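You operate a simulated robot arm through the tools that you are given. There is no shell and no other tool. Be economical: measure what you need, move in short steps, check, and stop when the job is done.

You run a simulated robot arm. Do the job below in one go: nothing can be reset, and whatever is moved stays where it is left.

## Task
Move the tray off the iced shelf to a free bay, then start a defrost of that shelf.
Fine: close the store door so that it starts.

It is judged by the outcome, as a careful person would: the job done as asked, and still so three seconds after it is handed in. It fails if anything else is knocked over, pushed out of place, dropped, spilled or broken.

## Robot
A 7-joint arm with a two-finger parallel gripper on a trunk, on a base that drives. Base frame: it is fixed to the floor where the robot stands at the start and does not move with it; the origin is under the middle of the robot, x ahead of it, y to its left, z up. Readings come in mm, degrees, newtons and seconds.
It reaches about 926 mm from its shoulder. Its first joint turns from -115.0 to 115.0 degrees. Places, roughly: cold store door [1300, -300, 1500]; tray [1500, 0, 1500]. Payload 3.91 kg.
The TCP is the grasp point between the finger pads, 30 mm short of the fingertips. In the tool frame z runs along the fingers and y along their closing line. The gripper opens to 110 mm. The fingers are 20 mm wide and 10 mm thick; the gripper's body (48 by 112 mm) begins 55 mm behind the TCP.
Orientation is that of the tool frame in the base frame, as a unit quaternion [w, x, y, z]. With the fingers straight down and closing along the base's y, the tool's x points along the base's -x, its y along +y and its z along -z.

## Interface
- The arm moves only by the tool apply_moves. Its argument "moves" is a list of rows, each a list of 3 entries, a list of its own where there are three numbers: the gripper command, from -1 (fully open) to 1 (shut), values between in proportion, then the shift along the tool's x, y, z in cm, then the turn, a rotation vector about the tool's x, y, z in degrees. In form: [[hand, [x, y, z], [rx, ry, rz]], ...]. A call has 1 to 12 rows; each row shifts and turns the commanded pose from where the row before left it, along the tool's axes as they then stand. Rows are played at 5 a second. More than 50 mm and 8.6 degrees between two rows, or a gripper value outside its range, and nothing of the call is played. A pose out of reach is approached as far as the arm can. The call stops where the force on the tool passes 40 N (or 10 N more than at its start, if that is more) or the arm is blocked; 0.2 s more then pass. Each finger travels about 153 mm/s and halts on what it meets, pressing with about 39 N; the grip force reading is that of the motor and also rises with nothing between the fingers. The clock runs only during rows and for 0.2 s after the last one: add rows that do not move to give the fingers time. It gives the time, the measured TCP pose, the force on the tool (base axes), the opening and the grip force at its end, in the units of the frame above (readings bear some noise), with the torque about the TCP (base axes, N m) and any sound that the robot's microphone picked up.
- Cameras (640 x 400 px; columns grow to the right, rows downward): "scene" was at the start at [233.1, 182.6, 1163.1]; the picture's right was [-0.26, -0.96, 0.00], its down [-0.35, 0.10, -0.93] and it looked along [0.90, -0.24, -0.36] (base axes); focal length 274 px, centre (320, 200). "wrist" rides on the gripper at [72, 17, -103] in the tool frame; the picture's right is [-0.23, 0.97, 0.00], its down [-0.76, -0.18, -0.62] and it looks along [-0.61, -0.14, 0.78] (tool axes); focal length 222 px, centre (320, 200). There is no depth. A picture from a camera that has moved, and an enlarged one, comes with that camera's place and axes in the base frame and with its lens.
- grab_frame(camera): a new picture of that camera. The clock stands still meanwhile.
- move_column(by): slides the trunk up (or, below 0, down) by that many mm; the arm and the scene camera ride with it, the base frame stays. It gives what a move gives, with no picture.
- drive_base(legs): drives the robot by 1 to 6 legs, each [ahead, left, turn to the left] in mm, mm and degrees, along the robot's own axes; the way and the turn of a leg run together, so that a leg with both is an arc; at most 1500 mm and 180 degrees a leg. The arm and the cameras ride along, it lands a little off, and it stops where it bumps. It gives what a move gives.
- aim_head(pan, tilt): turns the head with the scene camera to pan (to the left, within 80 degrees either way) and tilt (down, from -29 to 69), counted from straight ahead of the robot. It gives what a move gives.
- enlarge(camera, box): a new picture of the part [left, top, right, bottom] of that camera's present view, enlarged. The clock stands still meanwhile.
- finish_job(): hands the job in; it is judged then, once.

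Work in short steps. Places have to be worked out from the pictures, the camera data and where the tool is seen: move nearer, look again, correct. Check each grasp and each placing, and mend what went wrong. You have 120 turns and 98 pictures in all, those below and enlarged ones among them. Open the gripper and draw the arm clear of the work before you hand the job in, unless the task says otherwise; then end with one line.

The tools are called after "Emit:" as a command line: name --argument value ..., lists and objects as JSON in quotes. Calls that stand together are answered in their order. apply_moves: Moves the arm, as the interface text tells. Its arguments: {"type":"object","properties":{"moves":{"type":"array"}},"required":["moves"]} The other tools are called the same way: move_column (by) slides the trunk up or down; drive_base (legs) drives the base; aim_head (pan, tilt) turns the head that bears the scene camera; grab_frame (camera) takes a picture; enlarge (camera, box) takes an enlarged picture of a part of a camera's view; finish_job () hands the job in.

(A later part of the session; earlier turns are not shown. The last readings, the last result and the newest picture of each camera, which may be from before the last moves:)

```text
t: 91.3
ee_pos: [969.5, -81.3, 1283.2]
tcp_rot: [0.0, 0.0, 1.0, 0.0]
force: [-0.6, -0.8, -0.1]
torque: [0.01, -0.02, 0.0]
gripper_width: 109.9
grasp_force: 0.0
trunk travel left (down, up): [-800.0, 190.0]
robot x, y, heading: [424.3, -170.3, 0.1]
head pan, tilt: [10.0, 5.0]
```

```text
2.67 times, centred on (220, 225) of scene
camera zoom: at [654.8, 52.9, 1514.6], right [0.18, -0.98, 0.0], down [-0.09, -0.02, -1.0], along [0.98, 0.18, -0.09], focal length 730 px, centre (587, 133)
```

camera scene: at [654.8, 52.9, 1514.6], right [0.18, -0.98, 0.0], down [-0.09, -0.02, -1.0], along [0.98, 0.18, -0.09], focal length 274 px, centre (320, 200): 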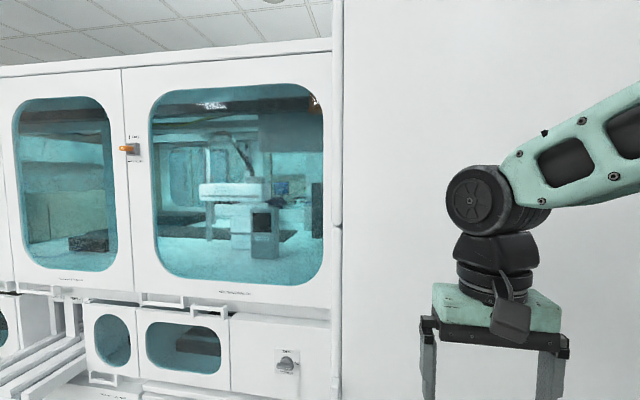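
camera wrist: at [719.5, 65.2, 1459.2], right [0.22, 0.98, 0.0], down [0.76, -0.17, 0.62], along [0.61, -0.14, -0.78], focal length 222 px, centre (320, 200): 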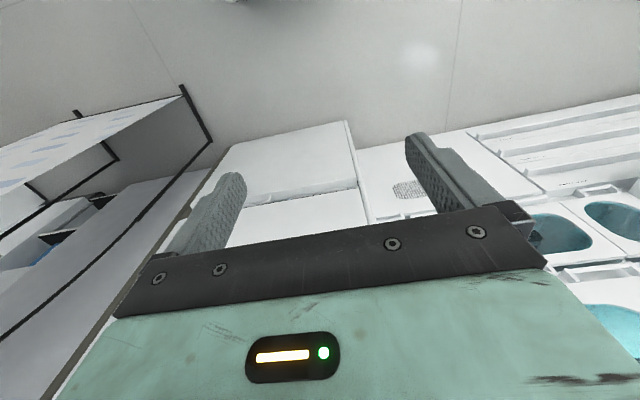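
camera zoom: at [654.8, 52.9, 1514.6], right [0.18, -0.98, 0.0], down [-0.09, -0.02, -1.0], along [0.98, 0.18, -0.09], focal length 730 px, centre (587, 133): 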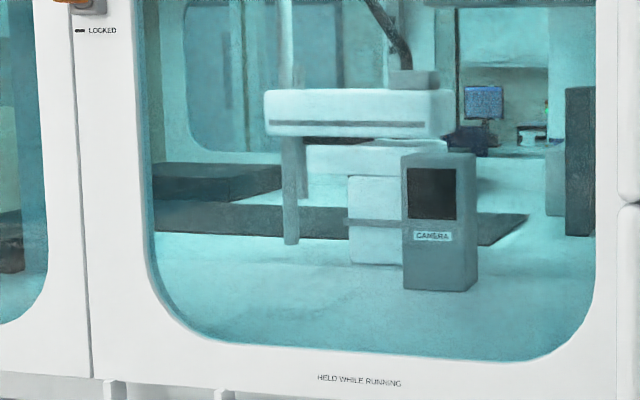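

I'll back off for a full overview of the front and also look behind the robot.

Emit:
drive_base --legs '[[-1200, -300, 0]]'

Emit:
aim_head --pan 0 --tilt 10

Emit:
grab_frame --camera "scene"

```text
t: 97.5
ee_pos: [-214.8, -389.6, 1282.6]
tcp_rot: [0.0, -0.004, 1.0, 0.0]
force: [1.2, 0.1, -1.3]
torque: [-0.05, -0.02, 0.02]
gripper_width: 110.3
grasp_force: 0.0
trunk travel left (down, up): [-800.0, 190.0]
robot x, y, heading: [-762.4, -483.2, 0.5]
head pan, tilt: [10.0, 5.0]
```

```text
t: 98.3
ee_pos: [-216.0, -391.1, 1282.7]
tcp_rot: [-0.001, -0.004, 1.0, 0.0]
force: [-0.6, 1.1, 0.1]
torque: [0.0, -0.03, -0.03]
gripper_width: 110.1
grasp_force: 0.1
trunk travel left (down, up): [-800.0, 190.0]
robot x, y, heading: [-765.8, -483.6, 0.4]
head pan, tilt: [0.0, 10.0]
```

```text
59 pictures are left
camera scene: at [-529.1, -272.8, 1506.6], right [0.01, -1.0, 0.0], down [-0.17, 0.0, -0.98], along [0.98, 0.01, -0.17], focal length 274 px, centre (320, 200)
```

scene: 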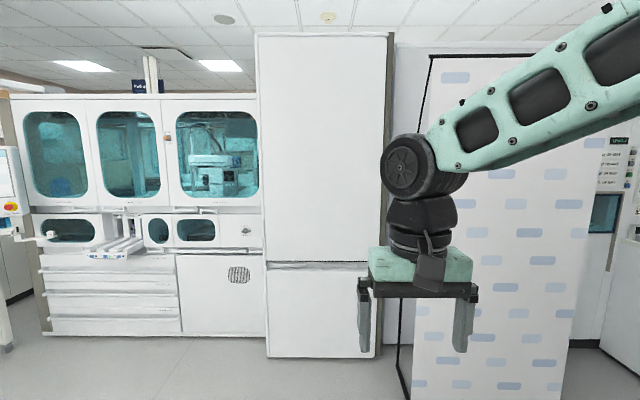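

I'll look behind the robot and read the analyser's status screen.

Emit:
enlarge --camera "scene" --box '[0, 130, 120, 260]'

Emit:
drive_base --legs '[[0, 0, 150]]'

Emit:
grab_frame --camera "scene"

Emit:
aim_head --pan 65 --tilt 10

Emit:
grab_frame --camera "scene"

```text
3.08 times, centred on (60, 195) of scene
camera zoom: at [-529.1, -272.8, 1506.6], right [0.01, -1.0, 0.0], down [-0.17, 0.0, -0.98], along [0.98, 0.01, -0.17], focal length 843 px, centre (1120, 215)
```

zoom: 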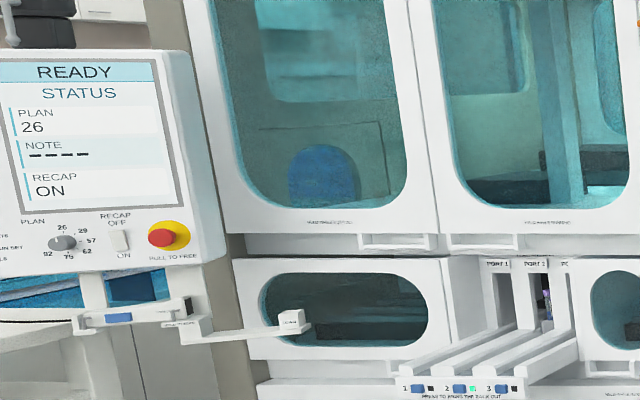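

```text
t: 104.9
ee_pos: [-1292.6, -309.9, 1281.8]
tcp_rot: [0.0, 0.972, -0.234, 0.0]
force: [0.0, -0.5, -0.1]
torque: [0.01, 0.02, -0.02]
gripper_width: 109.8
grasp_force: 0.0
trunk travel left (down, up): [-800.0, 190.0]
robot x, y, heading: [-761.7, -481.2, 152.8]
head pan, tilt: [0.0, 10.0]
```

```text
57 pictures are left
camera scene: at [-1065.0, -555.4, 1506.5], right [0.45, 0.89, 0.0], down [0.15, -0.08, -0.98], along [-0.88, 0.45, -0.17], focal length 274 px, centre (320, 200)
```

scene: 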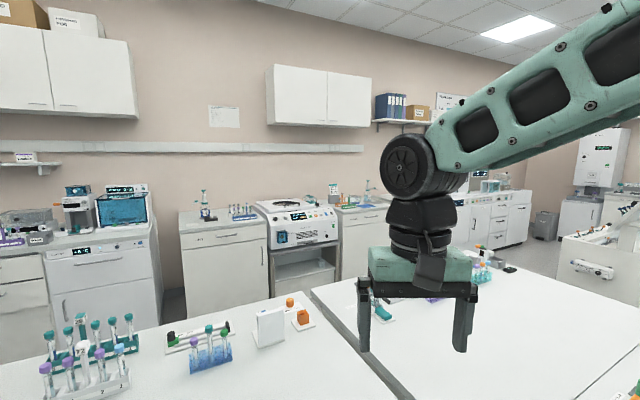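

```text
t: 106.3
ee_pos: [-1292.2, -310.0, 1282.5]
tcp_rot: [0.0, 0.972, -0.235, 0.0]
force: [0.7, -0.9, 1.1]
torque: [0.01, 0.01, 0.03]
gripper_width: 110.0
grasp_force: 0.0
trunk travel left (down, up): [-800.0, 190.0]
robot x, y, heading: [-764.7, -479.1, 153.0]
head pan, tilt: [65.0, 10.0]
```

```text
56 pictures are left
camera scene: at [-1055.5, -654.9, 1506.5], right [-0.61, 0.79, 0.0], down [0.14, 0.11, -0.98], along [-0.78, -0.61, -0.17], focal length 274 px, centre (320, 200)
```

scene: 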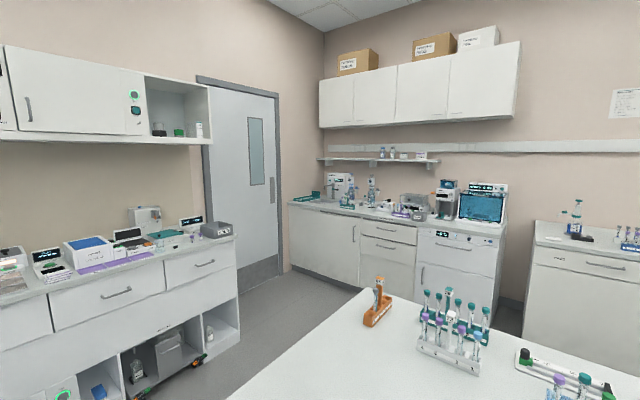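

Nothing behind resembles a store; the tall module fits the given places and has a bar handle (x≈1235, y +55..-163, z≈742) under its door. I'll return there and turn the gripper horizontal.

Emit:
drive_base --legs '[[0, 0, -153]]'

Emit:
drive_base --legs '[[850, 350, 0]]'

Emit:
apply_moves --moves '[[-1, [0, 0, 0], [0, -8.2, 0]], [-1, [0, 0, 0], [0, -8.2, 0]], [-1, [0, 0, 0], [0, -8.2, 0]], [-1, [0, 0, 0], [0, -8.2, 0]], [-1, [0, 0, 0], [0, -8.2, 0]], [-1, [0, 0, 0], [0, -8.2, 0]], [-1, [0, 0, 0], [0, -8.2, 0]], [-1, [0, 0, 0], [0, -8.2, 0]], [-1, [0, 0, 0], [0, -8.2, 0]], [-1, [0, 0, 0], [0, -8.2, 0]], [-1, [0, 0, 0], [0, -8, 0]]]'

```text
t: 113.0
ee_pos: [-214.3, -390.7, 1282.6]
tcp_rot: [0.001, -0.002, 1.0, 0.001]
force: [-0.2, -0.5, 0.1]
torque: [0.0, 0.0, -0.01]
gripper_width: 110.2
grasp_force: 0.1
trunk travel left (down, up): [-800.0, 190.0]
robot x, y, heading: [-761.6, -481.9, 0.1]
head pan, tilt: [65.0, 10.0]
```

```text
t: 117.8
ee_pos: [642.0, -31.1, 1283.7]
tcp_rot: [0.001, -0.008, 1.0, 0.0]
force: [-0.4, -0.8, 0.0]
torque: [0.02, -0.01, 0.01]
gripper_width: 110.2
grasp_force: 0.0
trunk travel left (down, up): [-800.0, 190.0]
robot x, y, heading: [98.7, -131.8, 1.1]
head pan, tilt: [65.0, 10.0]
```

```text
t: 120.2
ee_pos: [658.3, -4.1, 1293.3]
tcp_rot: [0.707, -0.006, 0.707, 0.007]
force: [-0.3, -0.4, -0.3]
torque: [-0.03, -0.01, 0.02]
gripper_width: 109.8
grasp_force: 0.3
out of reach, approached as far as the arm can: row 9, 10, 11
trunk travel left (down, up): [-800.0, 190.0]
robot x, y, heading: [94.2, -130.3, 1.2]
head pan, tilt: [65.0, 10.0]
```

Fingers now point ahead. I'll roll to close vertically (camera on the left), lower the trunk, and look.

Emit:
apply_moves --moves '[[-1, [0, 0, -3], [0, 0, 8.2]], [-1, [0, 0, -3], [0, 0, 8.2]], [-1, [0, 0, 0], [0, 0, 8.2]], [-1, [0, 0, 0], [0, 0, 8.2]], [-1, [0, 0, 0], [0, 0, 8.2]], [-1, [0, 0, 0], [0, 0, 8.2]], [-1, [0, 0, 0], [0, 0, 8.2]], [-1, [0, 0, 0], [0, 0, 8.2]], [-1, [0, 0, 0], [0, 0, 8.2]], [-1, [0, 0, 0], [0, 0, 8.2]], [-1, [0, 0, 0], [0, 0, 8]]]'

Emit:
move_column --by -400

Emit:
aim_head --pan -5 --tilt 5

Emit:
grab_frame --camera "scene"

Emit:
grab_frame --camera "wrist"

```text
t: 122.6
ee_pos: [752.7, -3.3, 1420.0]
tcp_rot: [0.494, 0.495, 0.505, 0.506]
force: [0.2, -0.4, 0.1]
torque: [-0.03, 0.0, -0.02]
gripper_width: 109.8
grasp_force: 0.2
out of reach, approached as far as the arm can: row 1, 2, 4, 5, 6, 7, 8, 9, 10, 11
trunk travel left (down, up): [-800.0, 190.0]
robot x, y, heading: [97.9, -128.6, 1.3]
head pan, tilt: [65.0, 10.0]
```

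```text
t: 126.5
ee_pos: [753.5, -3.5, 1021.4]
tcp_rot: [0.495, 0.494, 0.505, 0.505]
force: [-0.5, -0.1, -0.2]
torque: [0.02, 0.01, 0.0]
gripper_width: 110.2
grasp_force: 0.1
trunk travel left (down, up): [-400.0, 590.0]
robot x, y, heading: [92.7, -127.3, 0.9]
head pan, tilt: [65.0, 10.0]
```

```text
t: 127.9
ee_pos: [752.9, -4.1, 1021.0]
tcp_rot: [0.496, 0.494, 0.505, 0.505]
force: [0.2, 0.4, 0.0]
torque: [-0.02, -0.02, 0.0]
gripper_width: 110.0
grasp_force: 0.1
trunk travel left (down, up): [-400.0, 590.0]
robot x, y, heading: [94.8, -126.7, 0.9]
head pan, tilt: [-5.0, 5.0]
```

```text
55 pictures are left
camera scene: at [327.3, 74.7, 1114.6], right [-0.07, -1.0, 0.0], down [-0.09, 0.01, -1.0], along [0.99, -0.07, -0.09], focal length 274 px, centre (320, 200)
```

scene: 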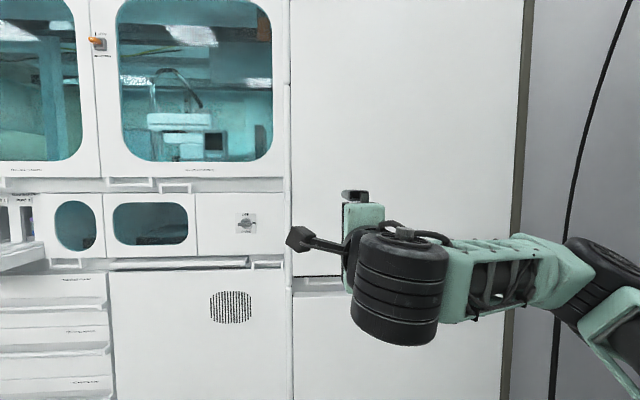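

```text
54 pictures are left
camera wrist: at [648.5, 64.8, 1036.1], right [0.0, -0.23, 0.97], down [-0.61, -0.77, -0.18], along [0.79, -0.59, -0.14], focal length 222 px, centre (320, 200)
```

wrist: 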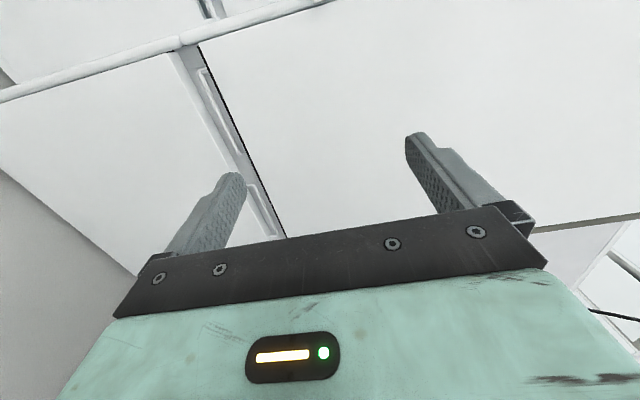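

Wrist camera sees the gap with the handles; enlarge it.

Emit:
enlarge --camera "wrist" --box '[160, 30, 300, 240]'

```text
1.90 times, centred on (230, 135) of wrist
camera zoom: at [648.5, 64.8, 1036.1], right [0.0, -0.23, 0.97], down [-0.61, -0.77, -0.18], along [0.79, -0.59, -0.14], focal length 423 px, centre (491, 324)
```

zoom: 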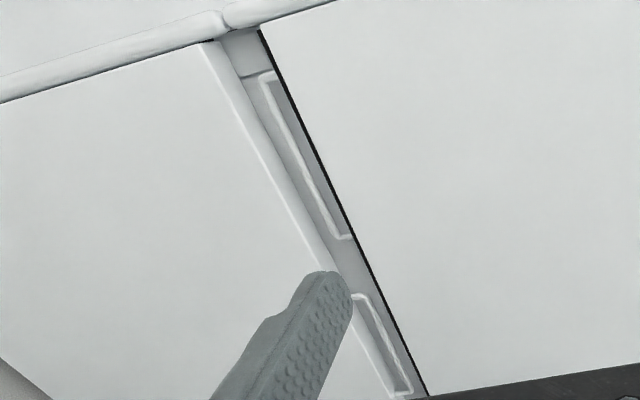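

I'll lower to handle height, set a ~40 mm opening, and look again.

Emit:
move_column --by -279

Emit:
apply_moves --moves '[[0.27, [0, 0, 0], [0, 0, 0]], [0.27, [0, 0, 0], [0, 0, 0]], [0.27, [0, 0, 0], [0, 0, 0]]]'

Emit:
drive_base --legs '[[330, -55, -1]]'

Emit:
grab_frame --camera "wrist"

Emit:
grab_frame --camera "scene"

```text
t: 130.7
ee_pos: [752.0, -3.8, 741.3]
tcp_rot: [0.495, 0.494, 0.505, 0.505]
force: [0.1, 1.3, -0.4]
torque: [0.01, 0.02, -0.01]
gripper_width: 109.8
grasp_force: 0.1
trunk travel left (down, up): [-121.0, 869.0]
robot x, y, heading: [98.2, -128.8, 0.8]
head pan, tilt: [-5.0, 5.0]
```

```text
t: 131.5
ee_pos: [752.3, -3.4, 741.9]
tcp_rot: [0.495, 0.494, 0.506, 0.505]
force: [-0.1, 0.4, -0.3]
torque: [-0.02, -0.04, 0.01]
gripper_width: 40.4
grasp_force: 0.0
trunk travel left (down, up): [-121.0, 869.0]
robot x, y, heading: [92.5, -129.0, 1.1]
head pan, tilt: [-5.0, 5.0]
```

```text
t: 133.7
ee_pos: [1081.1, -65.4, 742.7]
tcp_rot: [0.499, 0.498, 0.502, 0.501]
force: [-0.1, -0.4, 0.5]
torque: [-0.02, -0.01, 0.02]
gripper_width: 40.2
grasp_force: 0.1
trunk travel left (down, up): [-121.0, 869.0]
robot x, y, heading: [426.6, -182.7, 0.2]
head pan, tilt: [-5.0, 5.0]
```

```text
52 pictures are left
camera wrist: at [977.6, 4.8, 757.1], right [0.0, -0.23, 0.97], down [-0.62, -0.76, -0.18], along [0.79, -0.6, -0.14], focal length 222 px, centre (320, 200)
```

wrist: 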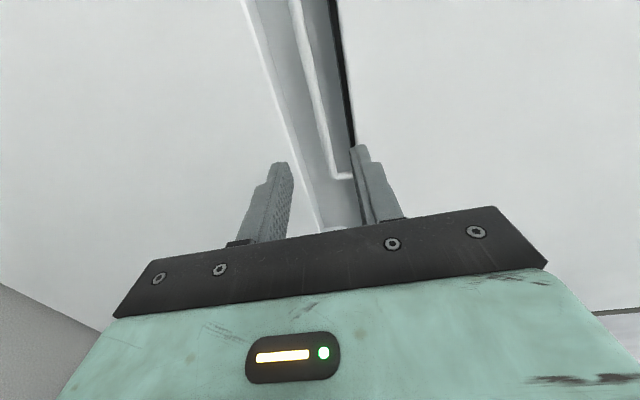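

```text
51 pictures are left
camera scene: at [656.5, 19.9, 835.6], right [-0.08, -1.0, 0.0], down [-0.09, 0.01, -1.0], along [0.99, -0.08, -0.09], focal length 274 px, centre (320, 200)
```

scene: 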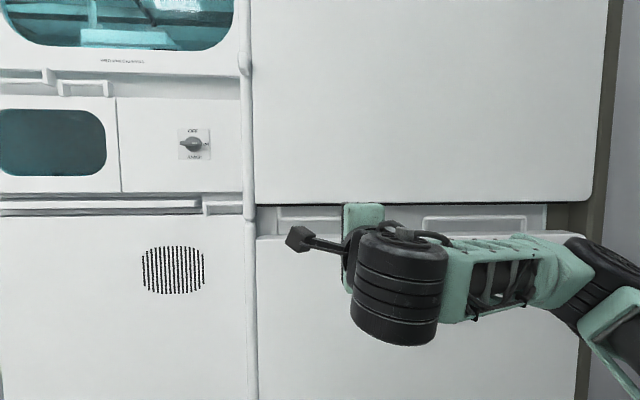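

Handle bar ends computed near x≈1240, z≈741, matching. Drive 110 closer and check again.

Emit:
drive_base --legs '[[110, 10, 0]]'

Emit:
enlarge --camera "wrist" --box '[200, 0, 460, 240]'

```text
t: 134.9
ee_pos: [1192.5, -58.0, 741.4]
tcp_rot: [0.5, 0.499, 0.501, 0.5]
force: [-1.4, -0.8, 0.0]
torque: [-0.01, -0.02, 0.04]
gripper_width: 40.4
grasp_force: 0.1
trunk travel left (down, up): [-121.0, 869.0]
robot x, y, heading: [534.3, -174.8, 0.2]
head pan, tilt: [-5.0, 5.0]
```

```text
1.67 times, centred on (330, 120) of wrist
camera zoom: at [1088.7, 13.5, 757.1], right [0.0, -0.23, 0.97], down [-0.62, -0.76, -0.18], along [0.78, -0.61, -0.14], focal length 370 px, centre (303, 333)
```

zoom: 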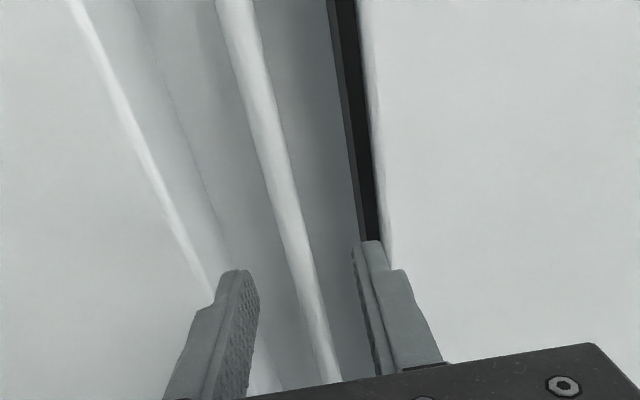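

The bar sits between the fingers. Advance 40 mm in small rows, then close.

Emit:
apply_moves --moves '[[0.27, [0, 0, 1], [0, 0, 0]], [0.27, [0, 0, 1], [0, 0, 0]], [0.27, [0, 0, 1], [0, 0, 0]], [0.27, [0, 0, 1], [0, 0, 0]]]'

Emit:
enlarge --camera "wrist" --box '[200, 0, 460, 240]'

```text
t: 135.9
ee_pos: [1224.1, -56.0, 742.9]
tcp_rot: [0.5, 0.497, 0.5, 0.503]
force: [-14.7, -6.1, -4.3]
torque: [0.23, -0.49, -0.16]
gripper_width: 37.4
grasp_force: 0.0
trunk travel left (down, up): [-121.0, 869.0]
robot x, y, heading: [529.6, -166.9, -0.3]
head pan, tilt: [-5.0, 5.0]
stopped in row 4: the force on the tool passed its limit at 57 N (the readings are from after the stop); the commanded pose is now the measured one
```

```text
1.67 times, centred on (330, 120) of wrist
camera zoom: at [1120.6, 14.1, 757.4], right [0.0, -0.23, 0.97], down [-0.62, -0.77, -0.18], along [0.79, -0.6, -0.14], focal length 370 px, centre (303, 333)
```

zoom: 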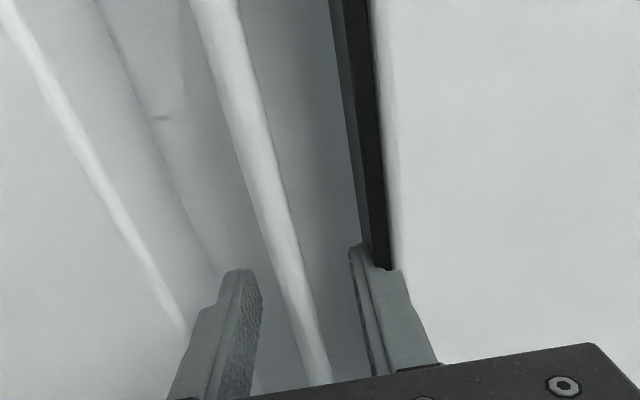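

Tips contacted at x≈1254. Back off 5 mm and close to see whether the bar is between the pads.

Emit:
apply_moves --moves '[[0.27, [0, 0, -0.4], [0, 0, 0]], [1, [0, 0, 0], [0, 0, 0]], [1, [0, 0, 0], [0, 0, 0]], [1, [0, 0, 0], [0, 0, 0]]]'

Emit:
enlarge --camera "wrist" --box '[200, 0, 460, 240]'

```text
t: 136.9
ee_pos: [1222.1, -55.5, 738.8]
tcp_rot: [0.499, 0.498, 0.503, 0.5]
force: [-12.3, -3.2, -34.2]
torque: [0.28, 0.68, -0.16]
gripper_width: 11.5
grasp_force: 45.1
trunk travel left (down, up): [-121.0, 869.0]
robot x, y, heading: [528.1, -164.6, 0.1]
head pan, tilt: [-5.0, 5.0]
```

```text
1.67 times, centred on (330, 120) of wrist
camera zoom: at [1118.5, 14.6, 754.5], right [0.0, -0.22, 0.97], down [-0.62, -0.77, -0.17], along [0.79, -0.6, -0.14], focal length 370 px, centre (303, 333)
```

zoom: 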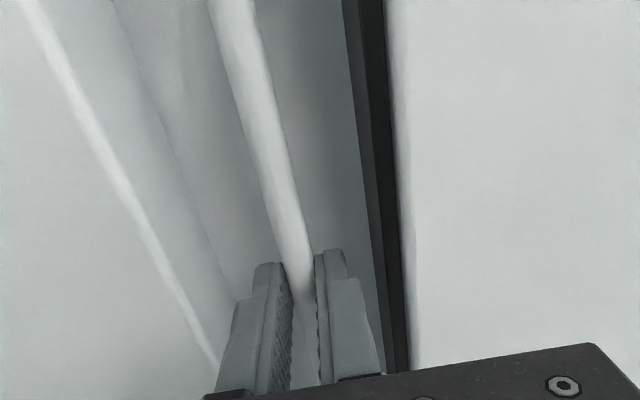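

The bar is gripped (11.5 mm). Relieve the vertical strain by moving 4 mm down, then pull back gently.

Emit:
apply_moves --moves '[[1, [0, -0.5, 0], [0, 0, 0]], [1, [0, 0, 0], [0, 0, 0]]]'

Emit:
apply_moves --moves '[[1, [0, 0, -0.7], [0, 0, 0]], [1, [0, 0, -0.7], [0, 0, 0]], [1, [0, 0, -0.7], [0, 0, 0]], [1, [0, 0, -0.7], [0, 0, 0]]]'

Emit:
grab_frame --camera "scene"

```text
t: 137.5
ee_pos: [1220.7, -56.2, 738.3]
tcp_rot: [0.501, 0.497, 0.499, 0.504]
force: [4.2, -1.5, -1.5]
torque: [-0.16, 0.08, 1.13]
gripper_width: 11.6
grasp_force: 44.8
trunk travel left (down, up): [-121.0, 869.0]
robot x, y, heading: [529.6, -170.5, -0.2]
head pan, tilt: [-5.0, 5.0]
```

```text
t: 138.5
ee_pos: [1192.0, -56.1, 738.3]
tcp_rot: [0.5, 0.496, 0.5, 0.504]
force: [2.5, 3.1, 17.9]
torque: [-0.03, -0.46, 1.47]
gripper_width: 11.8
grasp_force: 44.4
trunk travel left (down, up): [-121.0, 869.0]
robot x, y, heading: [532.3, -169.8, -0.1]
head pan, tilt: [-5.0, 5.0]
```

```text
47 pictures are left
camera scene: at [767.0, 29.3, 835.9], right [-0.09, -1.0, 0.0], down [-0.09, 0.01, -1.0], along [0.99, -0.09, -0.09], focal length 274 px, centre (320, 200)
```

scene: 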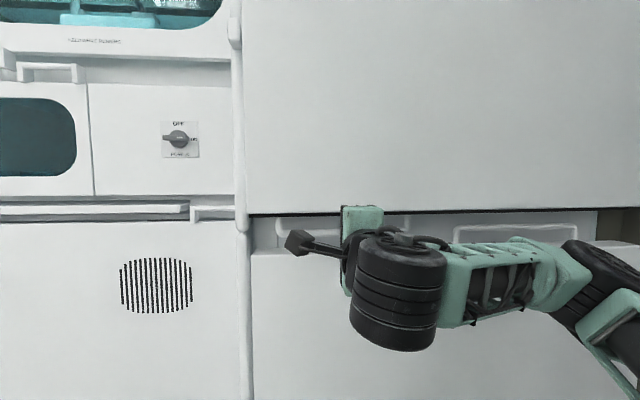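

It moves with little resistance. Continue pulling 40 mm and look with the wrist camera and upward with the head.

Emit:
apply_moves --moves '[[1, [0, 0, -1], [0, 0, 0]], [1, [0, 0, -1], [0, 0, 0]], [1, [0, 0, -1], [0, 0, 0]], [1, [0, 0, -1], [0, 0, 0]]]'

Emit:
aim_head --pan 0 --tilt -25

Emit:
grab_frame --camera "scene"

Emit:
grab_frame --camera "wrist"

```text
t: 139.2
ee_pos: [1186.8, -56.9, 738.9]
tcp_rot: [0.495, 0.494, 0.509, 0.501]
force: [-2.1, 3.5, -8.9]
torque: [0.75, 0.25, -0.33]
gripper_width: 11.6
grasp_force: 44.9
out of reach, approached as far as the arm can: row 1, 2, 3
trunk travel left (down, up): [-121.0, 869.0]
robot x, y, heading: [529.3, -173.2, -0.0]
head pan, tilt: [-5.0, 5.0]
stopped in row 3: the force on the tool passed its limit at 44 N (the readings are from after the stop); the commanded pose is now the measured one
```

```text
t: 140.2
ee_pos: [1186.1, -55.5, 738.1]
tcp_rot: [0.497, 0.492, 0.511, 0.5]
force: [-0.6, 8.7, -18.2]
torque: [0.74, 0.48, 0.19]
gripper_width: 11.8
grasp_force: 44.7
trunk travel left (down, up): [-121.0, 869.0]
robot x, y, heading: [532.7, -169.2, 0.0]
head pan, tilt: [0.0, -25.0]
```

```text
46 pictures are left
camera scene: at [747.1, 38.1, 878.9], right [0.0, -1.0, 0.0], down [0.42, 0.0, -0.91], along [0.91, 0.0, 0.42], focal length 274 px, centre (320, 200)
```

scene: 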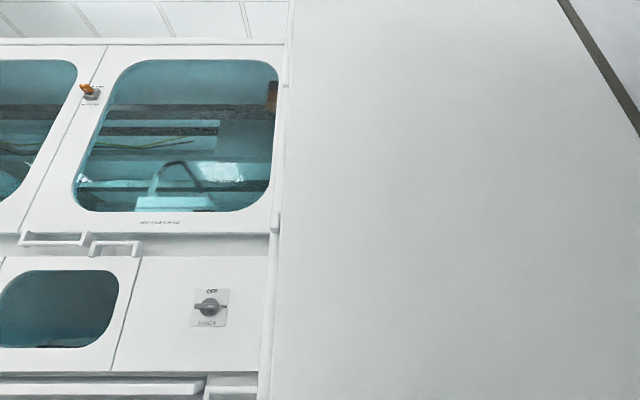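

```text
45 pictures are left
camera wrist: at [1081.7, 12.4, 754.6], right [0.01, -0.22, 0.98], down [-0.61, -0.78, -0.16], along [0.79, -0.59, -0.14], focal length 222 px, centre (320, 200)
```

wrist: 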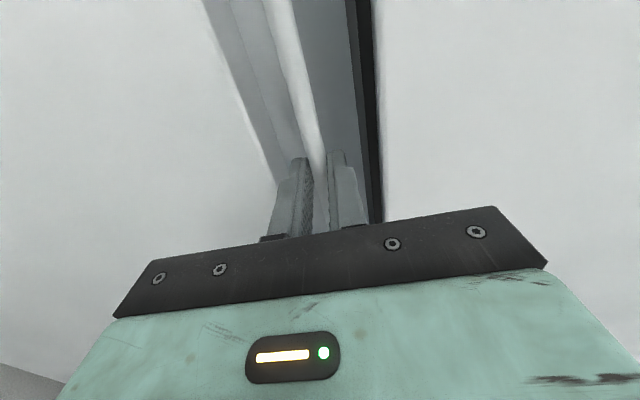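

The arm is at a limit; pull with the base instead: back 60 mm.

Emit:
drive_base --legs '[[-60, 0, 0]]'

Emit:
grab_frame --camera "wrist"

Emit:
aim_head --pan -5 --tilt 5

Emit:
grab_frame --camera "scene"

```text
t: 141.2
ee_pos: [1127.8, -60.9, 738.9]
tcp_rot: [0.498, 0.497, 0.508, 0.497]
force: [3.1, -27.4, -24.8]
torque: [0.49, 0.67, -1.37]
gripper_width: 11.8
grasp_force: 44.7
trunk travel left (down, up): [-121.0, 869.0]
robot x, y, heading: [473.5, -171.0, 0.1]
head pan, tilt: [0.0, -25.0]
```

```text
44 pictures are left
camera wrist: at [1023.6, 9.5, 754.8], right [0.01, -0.22, 0.98], down [-0.62, -0.77, -0.16], along [0.79, -0.6, -0.14], focal length 222 px, centre (320, 200)
```

wrist: 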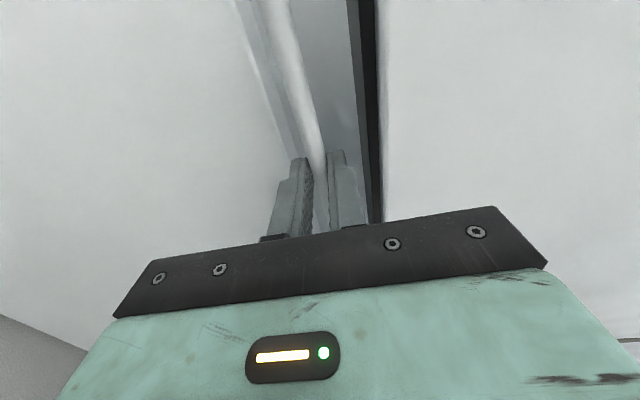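

```text
t: 142.1
ee_pos: [1128.0, -60.6, 738.7]
tcp_rot: [0.498, 0.497, 0.508, 0.497]
force: [1.8, -4.8, -9.9]
torque: [0.66, 0.36, 0.01]
gripper_width: 11.7
grasp_force: 45.2
trunk travel left (down, up): [-121.0, 869.0]
robot x, y, heading: [473.1, -166.1, 0.2]
head pan, tilt: [-5.0, 5.0]
```

```text
43 pictures are left
camera scene: at [707.2, 29.3, 835.6], right [-0.09, -1.0, 0.0], down [-0.09, 0.01, -1.0], along [0.99, -0.09, -0.09], focal length 274 px, centre (320, 200)
```

scene: 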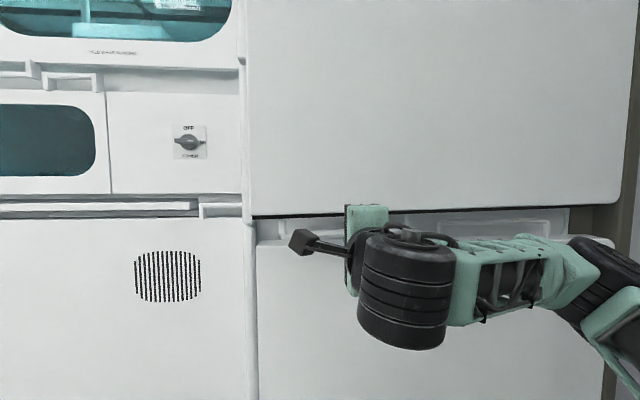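

The handle moved 97 mm out and is drifting to -y: the door hinges on the right (≈1240,-715). I'll swing it by rotating the base about that hinge in small legs.

Emit:
drive_base --legs '[[-48, -67, 5], [-48, -67, 5]]'

```text
t: 143.8
ee_pos: [1014.8, -90.9, 739.6]
tcp_rot: [0.454, 0.452, 0.549, 0.538]
force: [12.2, -33.6, -12.5]
torque: [0.48, 0.46, -0.53]
gripper_width: 11.8
grasp_force: 45.2
trunk travel left (down, up): [-121.0, 869.0]
robot x, y, heading: [387.8, -311.6, 10.2]
head pan, tilt: [-5.0, 5.0]
```

Fits the circle well (radius ≈662). Continue 15° more.

Emit:
drive_base --legs '[[-49, -71, 5], [-48, -68, 5], [-48, -67, 5]]'

Emit:
grab_frame --camera "scene"

```text
t: 146.3
ee_pos: [859.7, -178.1, 738.3]
tcp_rot: [0.378, 0.374, 0.604, 0.594]
force: [-22.5, 31.6, -9.3]
torque: [0.48, 0.69, 0.96]
gripper_width: 11.7
grasp_force: 44.7
trunk travel left (down, up): [-121.0, 869.0]
robot x, y, heading: [312.3, -551.6, 25.0]
head pan, tilt: [-5.0, 5.0]
```

```text
42 pictures are left
camera scene: at [442.1, -274.1, 835.3], right [0.34, -0.94, 0.0], down [-0.08, -0.03, -1.0], along [0.94, 0.34, -0.09], focal length 274 px, centre (320, 200)
```

scene: 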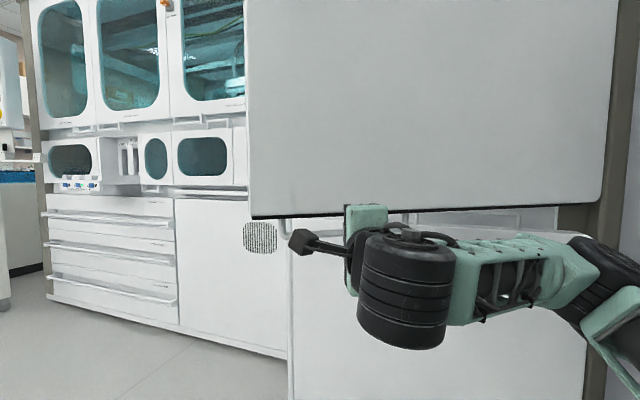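

Door is at ~35°. Continue 15° more.

Emit:
drive_base --legs '[[-48, -62, 5], [-48, -67, 5], [-48, -67, 5]]'

```text
t: 148.7
ee_pos: [731.8, -294.8, 739.6]
tcp_rot: [0.301, 0.297, 0.646, 0.636]
force: [33.5, -25.6, -0.7]
torque: [0.29, 0.46, -1.22]
gripper_width: 11.7
grasp_force: 45.5
trunk travel left (down, up): [-121.0, 869.0]
robot x, y, heading: [301.3, -801.0, 39.9]
head pan, tilt: [-5.0, 5.0]
```

At ~50°. Continue 15° more, checking clearance to the screen.

Emit:
drive_base --legs '[[-48, -68, 5], [-48, -67, 5], [-48, -67, 5]]'

Emit:
aim_head --pan -35 --tilt 25

Emit:
grab_frame --camera "scene"

```text
t: 151.1
ee_pos: [640.8, -444.4, 739.2]
tcp_rot: [0.22, 0.215, 0.678, 0.668]
force: [39.6, -15.2, 3.0]
torque: [0.23, 0.44, -1.2]
gripper_width: 11.5
grasp_force: 44.5
trunk travel left (down, up): [-121.0, 869.0]
robot x, y, heading: [348.9, -1040.0, 55.0]
head pan, tilt: [-5.0, 5.0]
```

```text
t: 152.1
ee_pos: [641.8, -442.9, 740.2]
tcp_rot: [0.221, 0.215, 0.677, 0.668]
force: [6.7, -1.5, 1.2]
torque: [0.21, 0.54, -0.22]
gripper_width: 11.8
grasp_force: 44.5
trunk travel left (down, up): [-121.0, 869.0]
robot x, y, heading: [347.0, -1043.7, 54.6]
head pan, tilt: [-35.0, 25.0]
```

```text
41 pictures are left
camera scene: at [349.7, -773.3, 803.2], right [0.34, -0.94, 0.0], down [-0.4, -0.14, -0.91], along [0.85, 0.31, -0.42], focal length 274 px, centre (320, 200)
```

scene: 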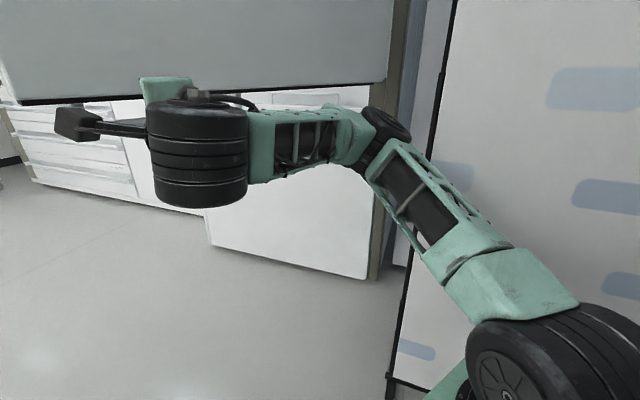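

The elbow is getting near the screen, so for the remaining ~20° I'll translate the base only, letting the bar pivot between the pads.

Emit:
drive_base --legs '[[-58, -15, 0], [-58, -15, 0], [-51, -25, 0]]'

```text
t: 152.9
ee_pos: [624.9, -471.8, 739.3]
tcp_rot: [0.226, 0.222, 0.679, 0.663]
force: [-7.8, 0.2, -9.9]
torque: [-0.09, 0.46, -1.25]
gripper_width: 11.7
grasp_force: 45.5
trunk travel left (down, up): [-121.0, 869.0]
robot x, y, heading: [331.1, -1072.0, 55.1]
head pan, tilt: [-35.0, 25.0]
stopped in leg 1: the force on the tool passed its limit at 58 N (the readings are from after the stop); the commanded pose is now the measured one
```

Door at ~68°. I'll release the handle here and back off, then look.

Emit:
apply_moves --moves '[[0.3, [0, 0, 0], [0, 0, 0]], [0.3, [0, 0, 0], [0, 0, 0]]]'

Emit:
drive_base --legs '[[-120, 0, 0], [-150, 0, 0]]'

Emit:
aim_head --pan 0 --tilt -5

Emit:
grab_frame --camera "scene"

```text
t: 153.5
ee_pos: [625.1, -470.5, 739.7]
tcp_rot: [0.227, 0.224, 0.677, 0.664]
force: [-0.7, 0.6, 0.0]
torque: [-0.03, 0.02, 0.0]
gripper_width: 38.6
grasp_force: 0.1
trunk travel left (down, up): [-121.0, 869.0]
robot x, y, heading: [333.4, -1067.9, 55.1]
head pan, tilt: [-35.0, 25.0]
```

```text
t: 155.7
ee_pos: [471.6, -691.1, 738.6]
tcp_rot: [0.227, 0.225, 0.676, 0.664]
force: [-0.3, 0.0, -0.2]
torque: [-0.02, 0.03, 0.03]
gripper_width: 38.3
grasp_force: 0.0
trunk travel left (down, up): [-121.0, 869.0]
robot x, y, heading: [181.0, -1292.9, 55.2]
head pan, tilt: [-35.0, 25.0]
```

```text
t: 156.7
ee_pos: [472.1, -690.8, 739.3]
tcp_rot: [0.226, 0.225, 0.677, 0.664]
force: [1.1, 0.2, 0.5]
torque: [0.01, 0.01, -0.01]
gripper_width: 38.6
grasp_force: 0.0
trunk travel left (down, up): [-121.0, 869.0]
robot x, y, heading: [176.6, -1290.7, 55.2]
head pan, tilt: [0.0, -5.0]
```

```text
40 pictures are left
camera scene: at [143.3, -982.1, 851.2], right [0.82, -0.57, 0.0], down [0.05, 0.07, -1.0], along [0.57, 0.82, 0.09], focal length 274 px, centre (320, 200)
```

scene: 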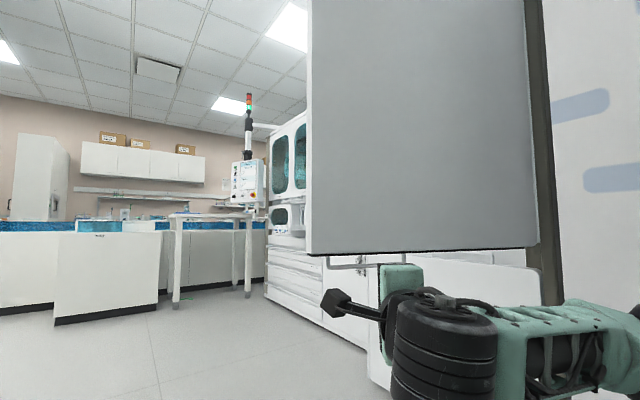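

Door stands open. I'll back away and go around to the left front of the store, then raise the trunk and look inside.

Emit:
drive_base --legs '[[-344, 491, 0], [0, 0, -55], [0, 1450, 0]]'

Emit:
move_column --by 400

Emit:
move_column --by 290

Emit:
aim_head --pan -10 --tilt 5

Emit:
grab_frame --camera "scene"

```text
t: 169.4
ee_pos: [240.6, 262.2, 739.1]
tcp_rot: [0.508, 0.511, 0.496, 0.484]
force: [0.0, -0.5, -0.7]
torque: [0.02, -0.02, 0.03]
gripper_width: 38.5
grasp_force: 0.1
trunk travel left (down, up): [-121.0, 869.0]
robot x, y, heading: [-416.1, 161.7, 0.0]
head pan, tilt: [0.0, -5.0]
```

```text
t: 173.2
ee_pos: [242.2, 262.6, 1140.0]
tcp_rot: [0.507, 0.512, 0.496, 0.484]
force: [-0.3, -0.1, -0.7]
torque: [0.04, 0.01, -0.01]
gripper_width: 38.6
grasp_force: 0.0
trunk travel left (down, up): [-521.0, 469.0]
robot x, y, heading: [-417.1, 161.9, -0.0]
head pan, tilt: [0.0, -5.0]
```

```text
t: 176.2
ee_pos: [239.9, 262.5, 1430.2]
tcp_rot: [0.508, 0.511, 0.497, 0.484]
force: [-0.4, -0.4, -0.4]
torque: [0.02, 0.01, -0.01]
gripper_width: 38.6
grasp_force: 0.1
trunk travel left (down, up): [-811.0, 179.0]
robot x, y, heading: [-416.0, 159.4, -0.1]
head pan, tilt: [0.0, -5.0]
```

```text
t: 176.9
ee_pos: [241.1, 262.2, 1429.3]
tcp_rot: [0.508, 0.511, 0.496, 0.484]
force: [0.2, 0.1, 0.3]
torque: [0.04, 0.0, 0.01]
gripper_width: 38.2
grasp_force: 0.0
trunk travel left (down, up): [-811.0, 179.0]
robot x, y, heading: [-416.4, 160.2, 0.3]
head pan, tilt: [-10.0, 5.0]
```

```text
39 pictures are left
camera scene: at [-184.1, 351.1, 1525.6], right [-0.17, -0.99, 0.0], down [-0.09, 0.01, -1.0], along [0.98, -0.17, -0.09], focal length 274 px, centre (320, 200)
```

scene: 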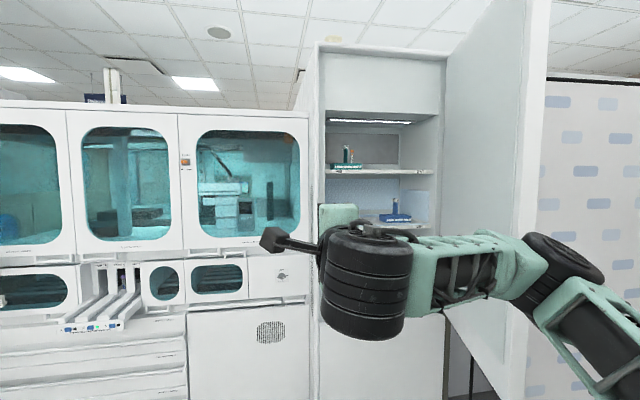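

The store interior is visible: shelves with a green and a blue tray. Enlarge.

Emit:
enlarge --camera "scene" --box '[300, 90, 470, 240]'

```text
2.67 times, centred on (385, 165) of scene
camera zoom: at [-184.1, 351.1, 1525.6], right [-0.17, -0.99, 0.0], down [-0.09, 0.01, -1.0], along [0.98, -0.17, -0.09], focal length 730 px, centre (147, 293)
```

zoom: 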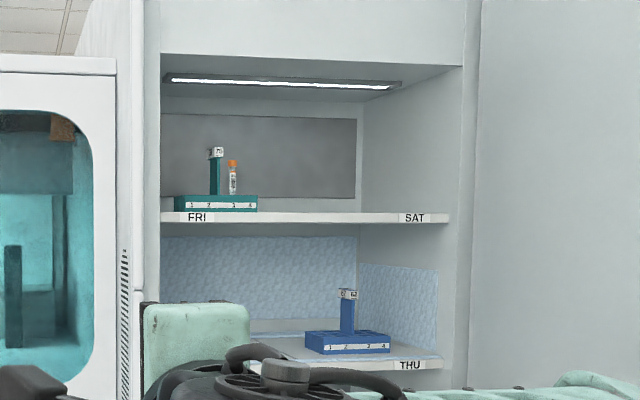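

The frosted lower shelf holds a blue tray at THU; SAT above looks free. I'll shift right so the arm doesn't hide the lower part.

Emit:
drive_base --legs '[[-50, -480, 0]]'

Emit:
aim_head --pan 0 --tilt 8

Emit:
enlarge --camera "scene" --box '[200, 80, 440, 280]'

```text
t: 179.8
ee_pos: [193.0, -210.8, 1429.5]
tcp_rot: [0.505, 0.508, 0.5, 0.487]
force: [0.0, -0.3, -0.1]
torque: [0.03, 0.01, -0.03]
gripper_width: 38.5
grasp_force: 0.1
trunk travel left (down, up): [-811.0, 179.0]
robot x, y, heading: [-465.5, -315.9, 0.6]
head pan, tilt: [-10.0, 5.0]
```

```text
t: 180.5
ee_pos: [191.7, -209.9, 1430.1]
tcp_rot: [0.504, 0.508, 0.5, 0.487]
force: [0.8, 0.4, 0.4]
torque: [0.03, -0.03, 0.02]
gripper_width: 38.5
grasp_force: 0.0
trunk travel left (down, up): [-811.0, 179.0]
robot x, y, heading: [-464.5, -321.0, 0.9]
head pan, tilt: [0.0, 8.0]
```

```text
2.00 times, centred on (320, 180) of scene
camera zoom: at [-231.8, -109.6, 1520.8], right [0.01, -1.0, 0.0], down [-0.14, 0.0, -0.99], along [0.99, 0.01, -0.14], focal length 548 px, centre (320, 240)
```

zoom: 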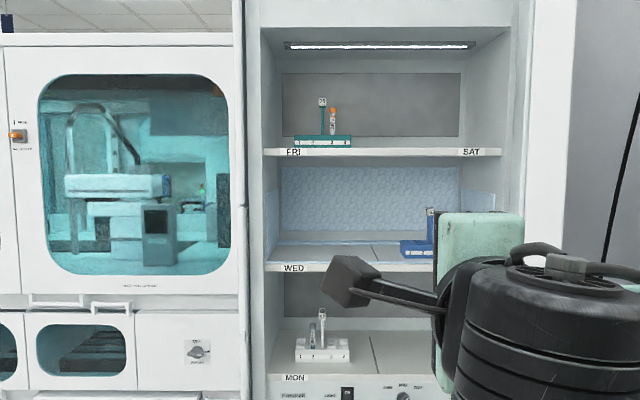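

I'll rotate the robot right and pan left so the arm leaves the view.

Emit:
drive_base --legs '[[0, 100, -40]]'

Emit:
aim_head --pan 42 --tilt 12

Emit:
enlarge --camera "scene" --box '[220, 90, 420, 290]'

```text
t: 182.7
ee_pos: [141.0, -563.6, 1430.0]
tcp_rot: [0.64, 0.648, 0.297, 0.287]
force: [-0.1, 0.5, 0.1]
torque: [-0.03, -0.01, -0.02]
gripper_width: 38.4
grasp_force: 0.0
trunk travel left (down, up): [-811.0, 179.0]
robot x, y, heading: [-433.3, -229.3, -39.1]
head pan, tilt: [0.0, 8.0]
```

```text
t: 183.8
ee_pos: [141.9, -564.1, 1428.5]
tcp_rot: [0.641, 0.647, 0.297, 0.287]
force: [-0.3, -0.5, 0.6]
torque: [0.03, 0.05, -0.01]
gripper_width: 38.4
grasp_force: 0.1
trunk travel left (down, up): [-811.0, 179.0]
robot x, y, heading: [-435.9, -228.7, -39.0]
head pan, tilt: [42.0, 12.0]
```

```text
2.00 times, centred on (320, 190) of scene
camera zoom: at [-100.2, -152.4, 1514.3], right [0.05, -1.0, 0.0], down [-0.21, -0.01, -0.98], along [0.98, 0.05, -0.21], focal length 548 px, centre (320, 220)
```

zoom: 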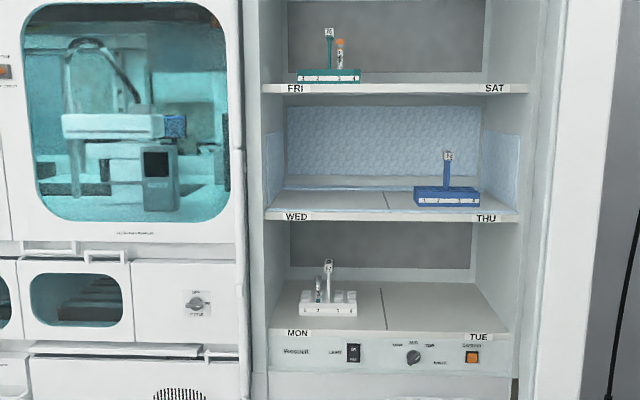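

Six bays: blue tray at THU on the iced middle shelf; SAT and TUE are free. Read the control strip.

Emit:
enlarge --camera "scene" --box '[295, 250, 380, 280]'

Emit:
enlarge --camera "scene" --box '[330, 150, 390, 210]'

```text
7.53 times, centred on (338, 265) of scene
camera zoom: at [-100.2, -152.4, 1514.3], right [0.05, -1.0, 0.0], down [-0.21, -0.01, -0.98], along [0.98, 0.05, -0.21], focal length 2062 px, centre (188, -289)
```

zoom: 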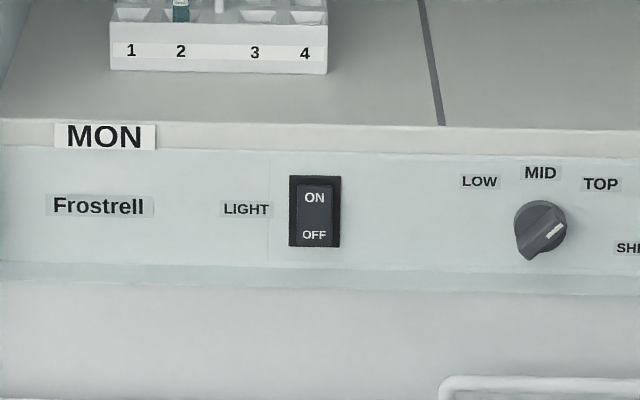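

```text
6.67 times, centred on (360, 180) of scene
camera zoom: at [-100.2, -152.4, 1514.3], right [0.05, -1.0, 0.0], down [-0.21, -0.01, -0.98], along [0.98, 0.05, -0.21], focal length 1826 px, centre (53, 333)
```

zoom: 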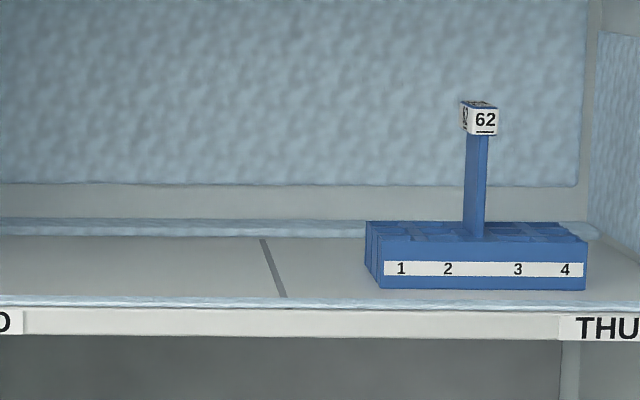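

Plan: blue tray (post ≈(1486,-436), z 1270–1375) goes to TUE straight below; then dial TOP→MID, DEFROST, close door. First the door must open wider: I'll face -y on its inner side and push it.

Emit:
drive_base --legs '[[0, 0, -51], [-630, 0, 0], [0, 952, 0]]'

Emit:
apply_moves --moves '[[1, [0, 0, 0], [0, 0, 0]], [1, [0, 0, 0], [0, 0, 0]]]'

Emit:
aim_head --pan 0 --tilt 15

Emit:
grab_frame --camera "scene"

```text
t: 194.3
ee_pos: [630.8, -263.2, 1429.7]
tcp_rot: [0.701, 0.712, -0.014, -0.019]
force: [-0.1, -0.8, 0.2]
torque: [0.03, -0.01, 0.0]
gripper_width: 38.8
grasp_force: 0.0
trunk travel left (down, up): [-811.0, 179.0]
robot x, y, heading: [533.0, 395.1, -90.4]
head pan, tilt: [42.0, 12.0]
```

```text
t: 194.9
ee_pos: [629.8, -263.1, 1429.1]
tcp_rot: [0.701, 0.712, -0.013, -0.019]
force: [-0.1, 0.3, -0.5]
torque: [0.01, 0.03, 0.04]
gripper_width: 0.0
grasp_force: 37.6
trunk travel left (down, up): [-811.0, 179.0]
robot x, y, heading: [532.5, 397.3, -90.6]
head pan, tilt: [42.0, 12.0]
```

```text
t: 195.9
ee_pos: [631.1, -263.6, 1429.2]
tcp_rot: [0.702, 0.712, -0.013, -0.019]
force: [-1.1, -0.3, 0.2]
torque: [-0.02, -0.05, -0.04]
gripper_width: 0.0
grasp_force: 37.8
trunk travel left (down, up): [-811.0, 179.0]
robot x, y, heading: [532.3, 398.5, -90.5]
head pan, tilt: [0.0, 15.0]
```

```text
33 pictures are left
camera scene: at [737.5, 162.1, 1509.4], right [-1.0, 0.01, 0.0], down [0.0, 0.26, -0.97], along [-0.01, -0.97, -0.26], focal length 274 px, centre (320, 200)
```

scene: 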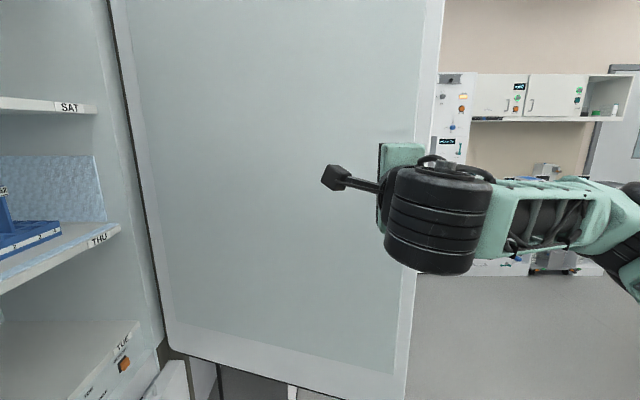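

Push: drive ahead in stages.

Emit:
drive_base --legs '[[150, 0, 0], [80, 0, 0], [80, 0, 0]]'

Emit:
drive_base --legs '[[70, 0, 0]]'

Emit:
grab_frame --camera "scene"

```text
t: 198.6
ee_pos: [627.7, -571.3, 1429.4]
tcp_rot: [0.701, 0.713, -0.013, -0.019]
force: [0.8, -0.5, 0.1]
torque: [0.02, -0.02, 0.01]
gripper_width: 0.0
grasp_force: 37.4
trunk travel left (down, up): [-811.0, 179.0]
robot x, y, heading: [530.8, 85.5, -90.3]
head pan, tilt: [0.0, 15.0]
```

```text
t: 199.4
ee_pos: [627.2, -576.6, 1430.7]
tcp_rot: [0.703, 0.711, -0.009, -0.018]
force: [-10.1, 16.0, -0.5]
torque: [-0.07, 0.03, -0.13]
gripper_width: 0.0
grasp_force: 37.5
trunk travel left (down, up): [-811.0, 179.0]
robot x, y, heading: [529.2, 76.3, -90.5]
head pan, tilt: [0.0, 15.0]
stopped in leg 1: the force on the tool passed its limit at 80 N (the readings are from after the stop); the commanded pose is now the measured one
```

```text
32 pictures are left
camera scene: at [734.1, -156.0, 1509.7], right [-1.0, 0.01, 0.0], down [0.0, 0.26, -0.97], along [-0.01, -0.97, -0.26], focal length 274 px, centre (320, 200)
```

scene: 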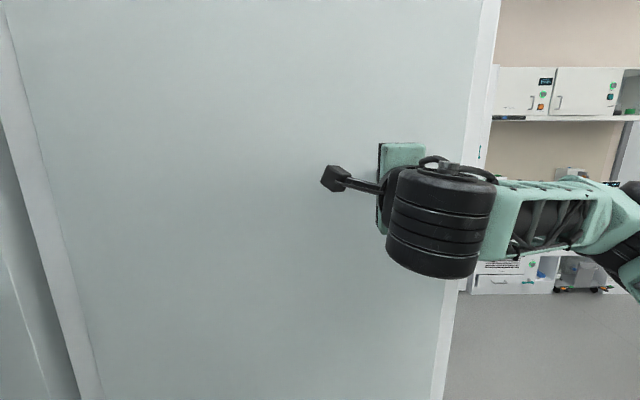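

Contact at fingertip y≈-605; test whether it's a stop by pushing gently with the arm.

Emit:
apply_moves --moves '[[1, [0, 0, 0.5], [0, 0, 0]], [1, [0, 0, 0.5], [0, 0, 0]], [1, [0, 0, 0.5], [0, 0, 0]], [1, [0, 0, 0.5], [0, 0, 0]], [1, [0, 0, 0.5], [0, 0, 0]], [1, [0, 0, 0.5], [0, 0, 0]], [1, [0, 0, 0.5], [0, 0, 0]], [1, [0, 0, 0.5], [0, 0, 0]]]'

```text
t: 201.2
ee_pos: [627.2, -575.4, 1430.4]
tcp_rot: [0.703, 0.711, -0.009, -0.016]
force: [-8.6, 23.0, 2.3]
torque: [-0.16, -0.06, -0.04]
gripper_width: 0.0
grasp_force: 37.7
out of reach, approached as far as the arm can: row 1, 2, 3, 4, 5, 6, 7, 8
trunk travel left (down, up): [-811.0, 179.0]
robot x, y, heading: [532.8, 80.3, -90.5]
head pan, tilt: [0.0, 15.0]
```

The door doesn't yield, so it's at its stop (~80°+). I'll retreat, face the store at heading ≈-25° and roll the gripper so it closes horizontally with the camera on top.

Emit:
drive_base --legs '[[-250, 0, 0], [-50, -250, 0], [0, 0, 65], [250, -420, 0]]'

Emit:
apply_moves --moves '[[-0.2, [0, 0, 0], [0, 0, 8.2]], [-0.2, [0, 0, 0], [0, 0, 8.2]], [-0.2, [0, 0, 0], [0, 0, 8.2]], [-0.2, [0, 0, 0], [0, 0, 8.2]], [-0.2, [0, 0, 0], [0, 0, 8.2]], [-0.2, [0, 0, 0], [0, 0, 8.2]], [-0.2, [0, 0, 0], [0, 0, 8.2]], [-0.2, [0, 0, 0], [0, 0, 8.2]], [-0.2, [0, 0, 0], [0, 0, 8.2]], [-0.2, [0, 0, 0], [0, 0, 8.2]], [-0.2, [0, 0, 0], [0, 0, 8]]]'

```text
t: 209.8
ee_pos: [975.9, -282.7, 1430.3]
tcp_rot: [0.598, 0.601, 0.381, 0.369]
force: [-0.7, 0.5, 0.2]
torque: [-0.02, 0.04, 0.02]
gripper_width: 0.1
grasp_force: 37.5
trunk travel left (down, up): [-811.0, 179.0]
robot x, y, heading: [331.9, -108.8, -24.2]
head pan, tilt: [0.0, 15.0]
```

```text
t: 212.2
ee_pos: [970.9, -396.0, 1527.1]
tcp_rot: [0.416, 0.703, 0.148, 0.558]
force: [0.6, 0.3, 0.1]
torque: [0.02, 0.01, -0.02]
gripper_width: 65.9
grasp_force: 0.0
out of reach, approached as far as the arm can: row 1, 2, 3, 4, 5, 6, 7, 8, 9, 10, 11
trunk travel left (down, up): [-811.0, 179.0]
robot x, y, heading: [334.5, -108.1, -24.0]
head pan, tilt: [0.0, 15.0]
```

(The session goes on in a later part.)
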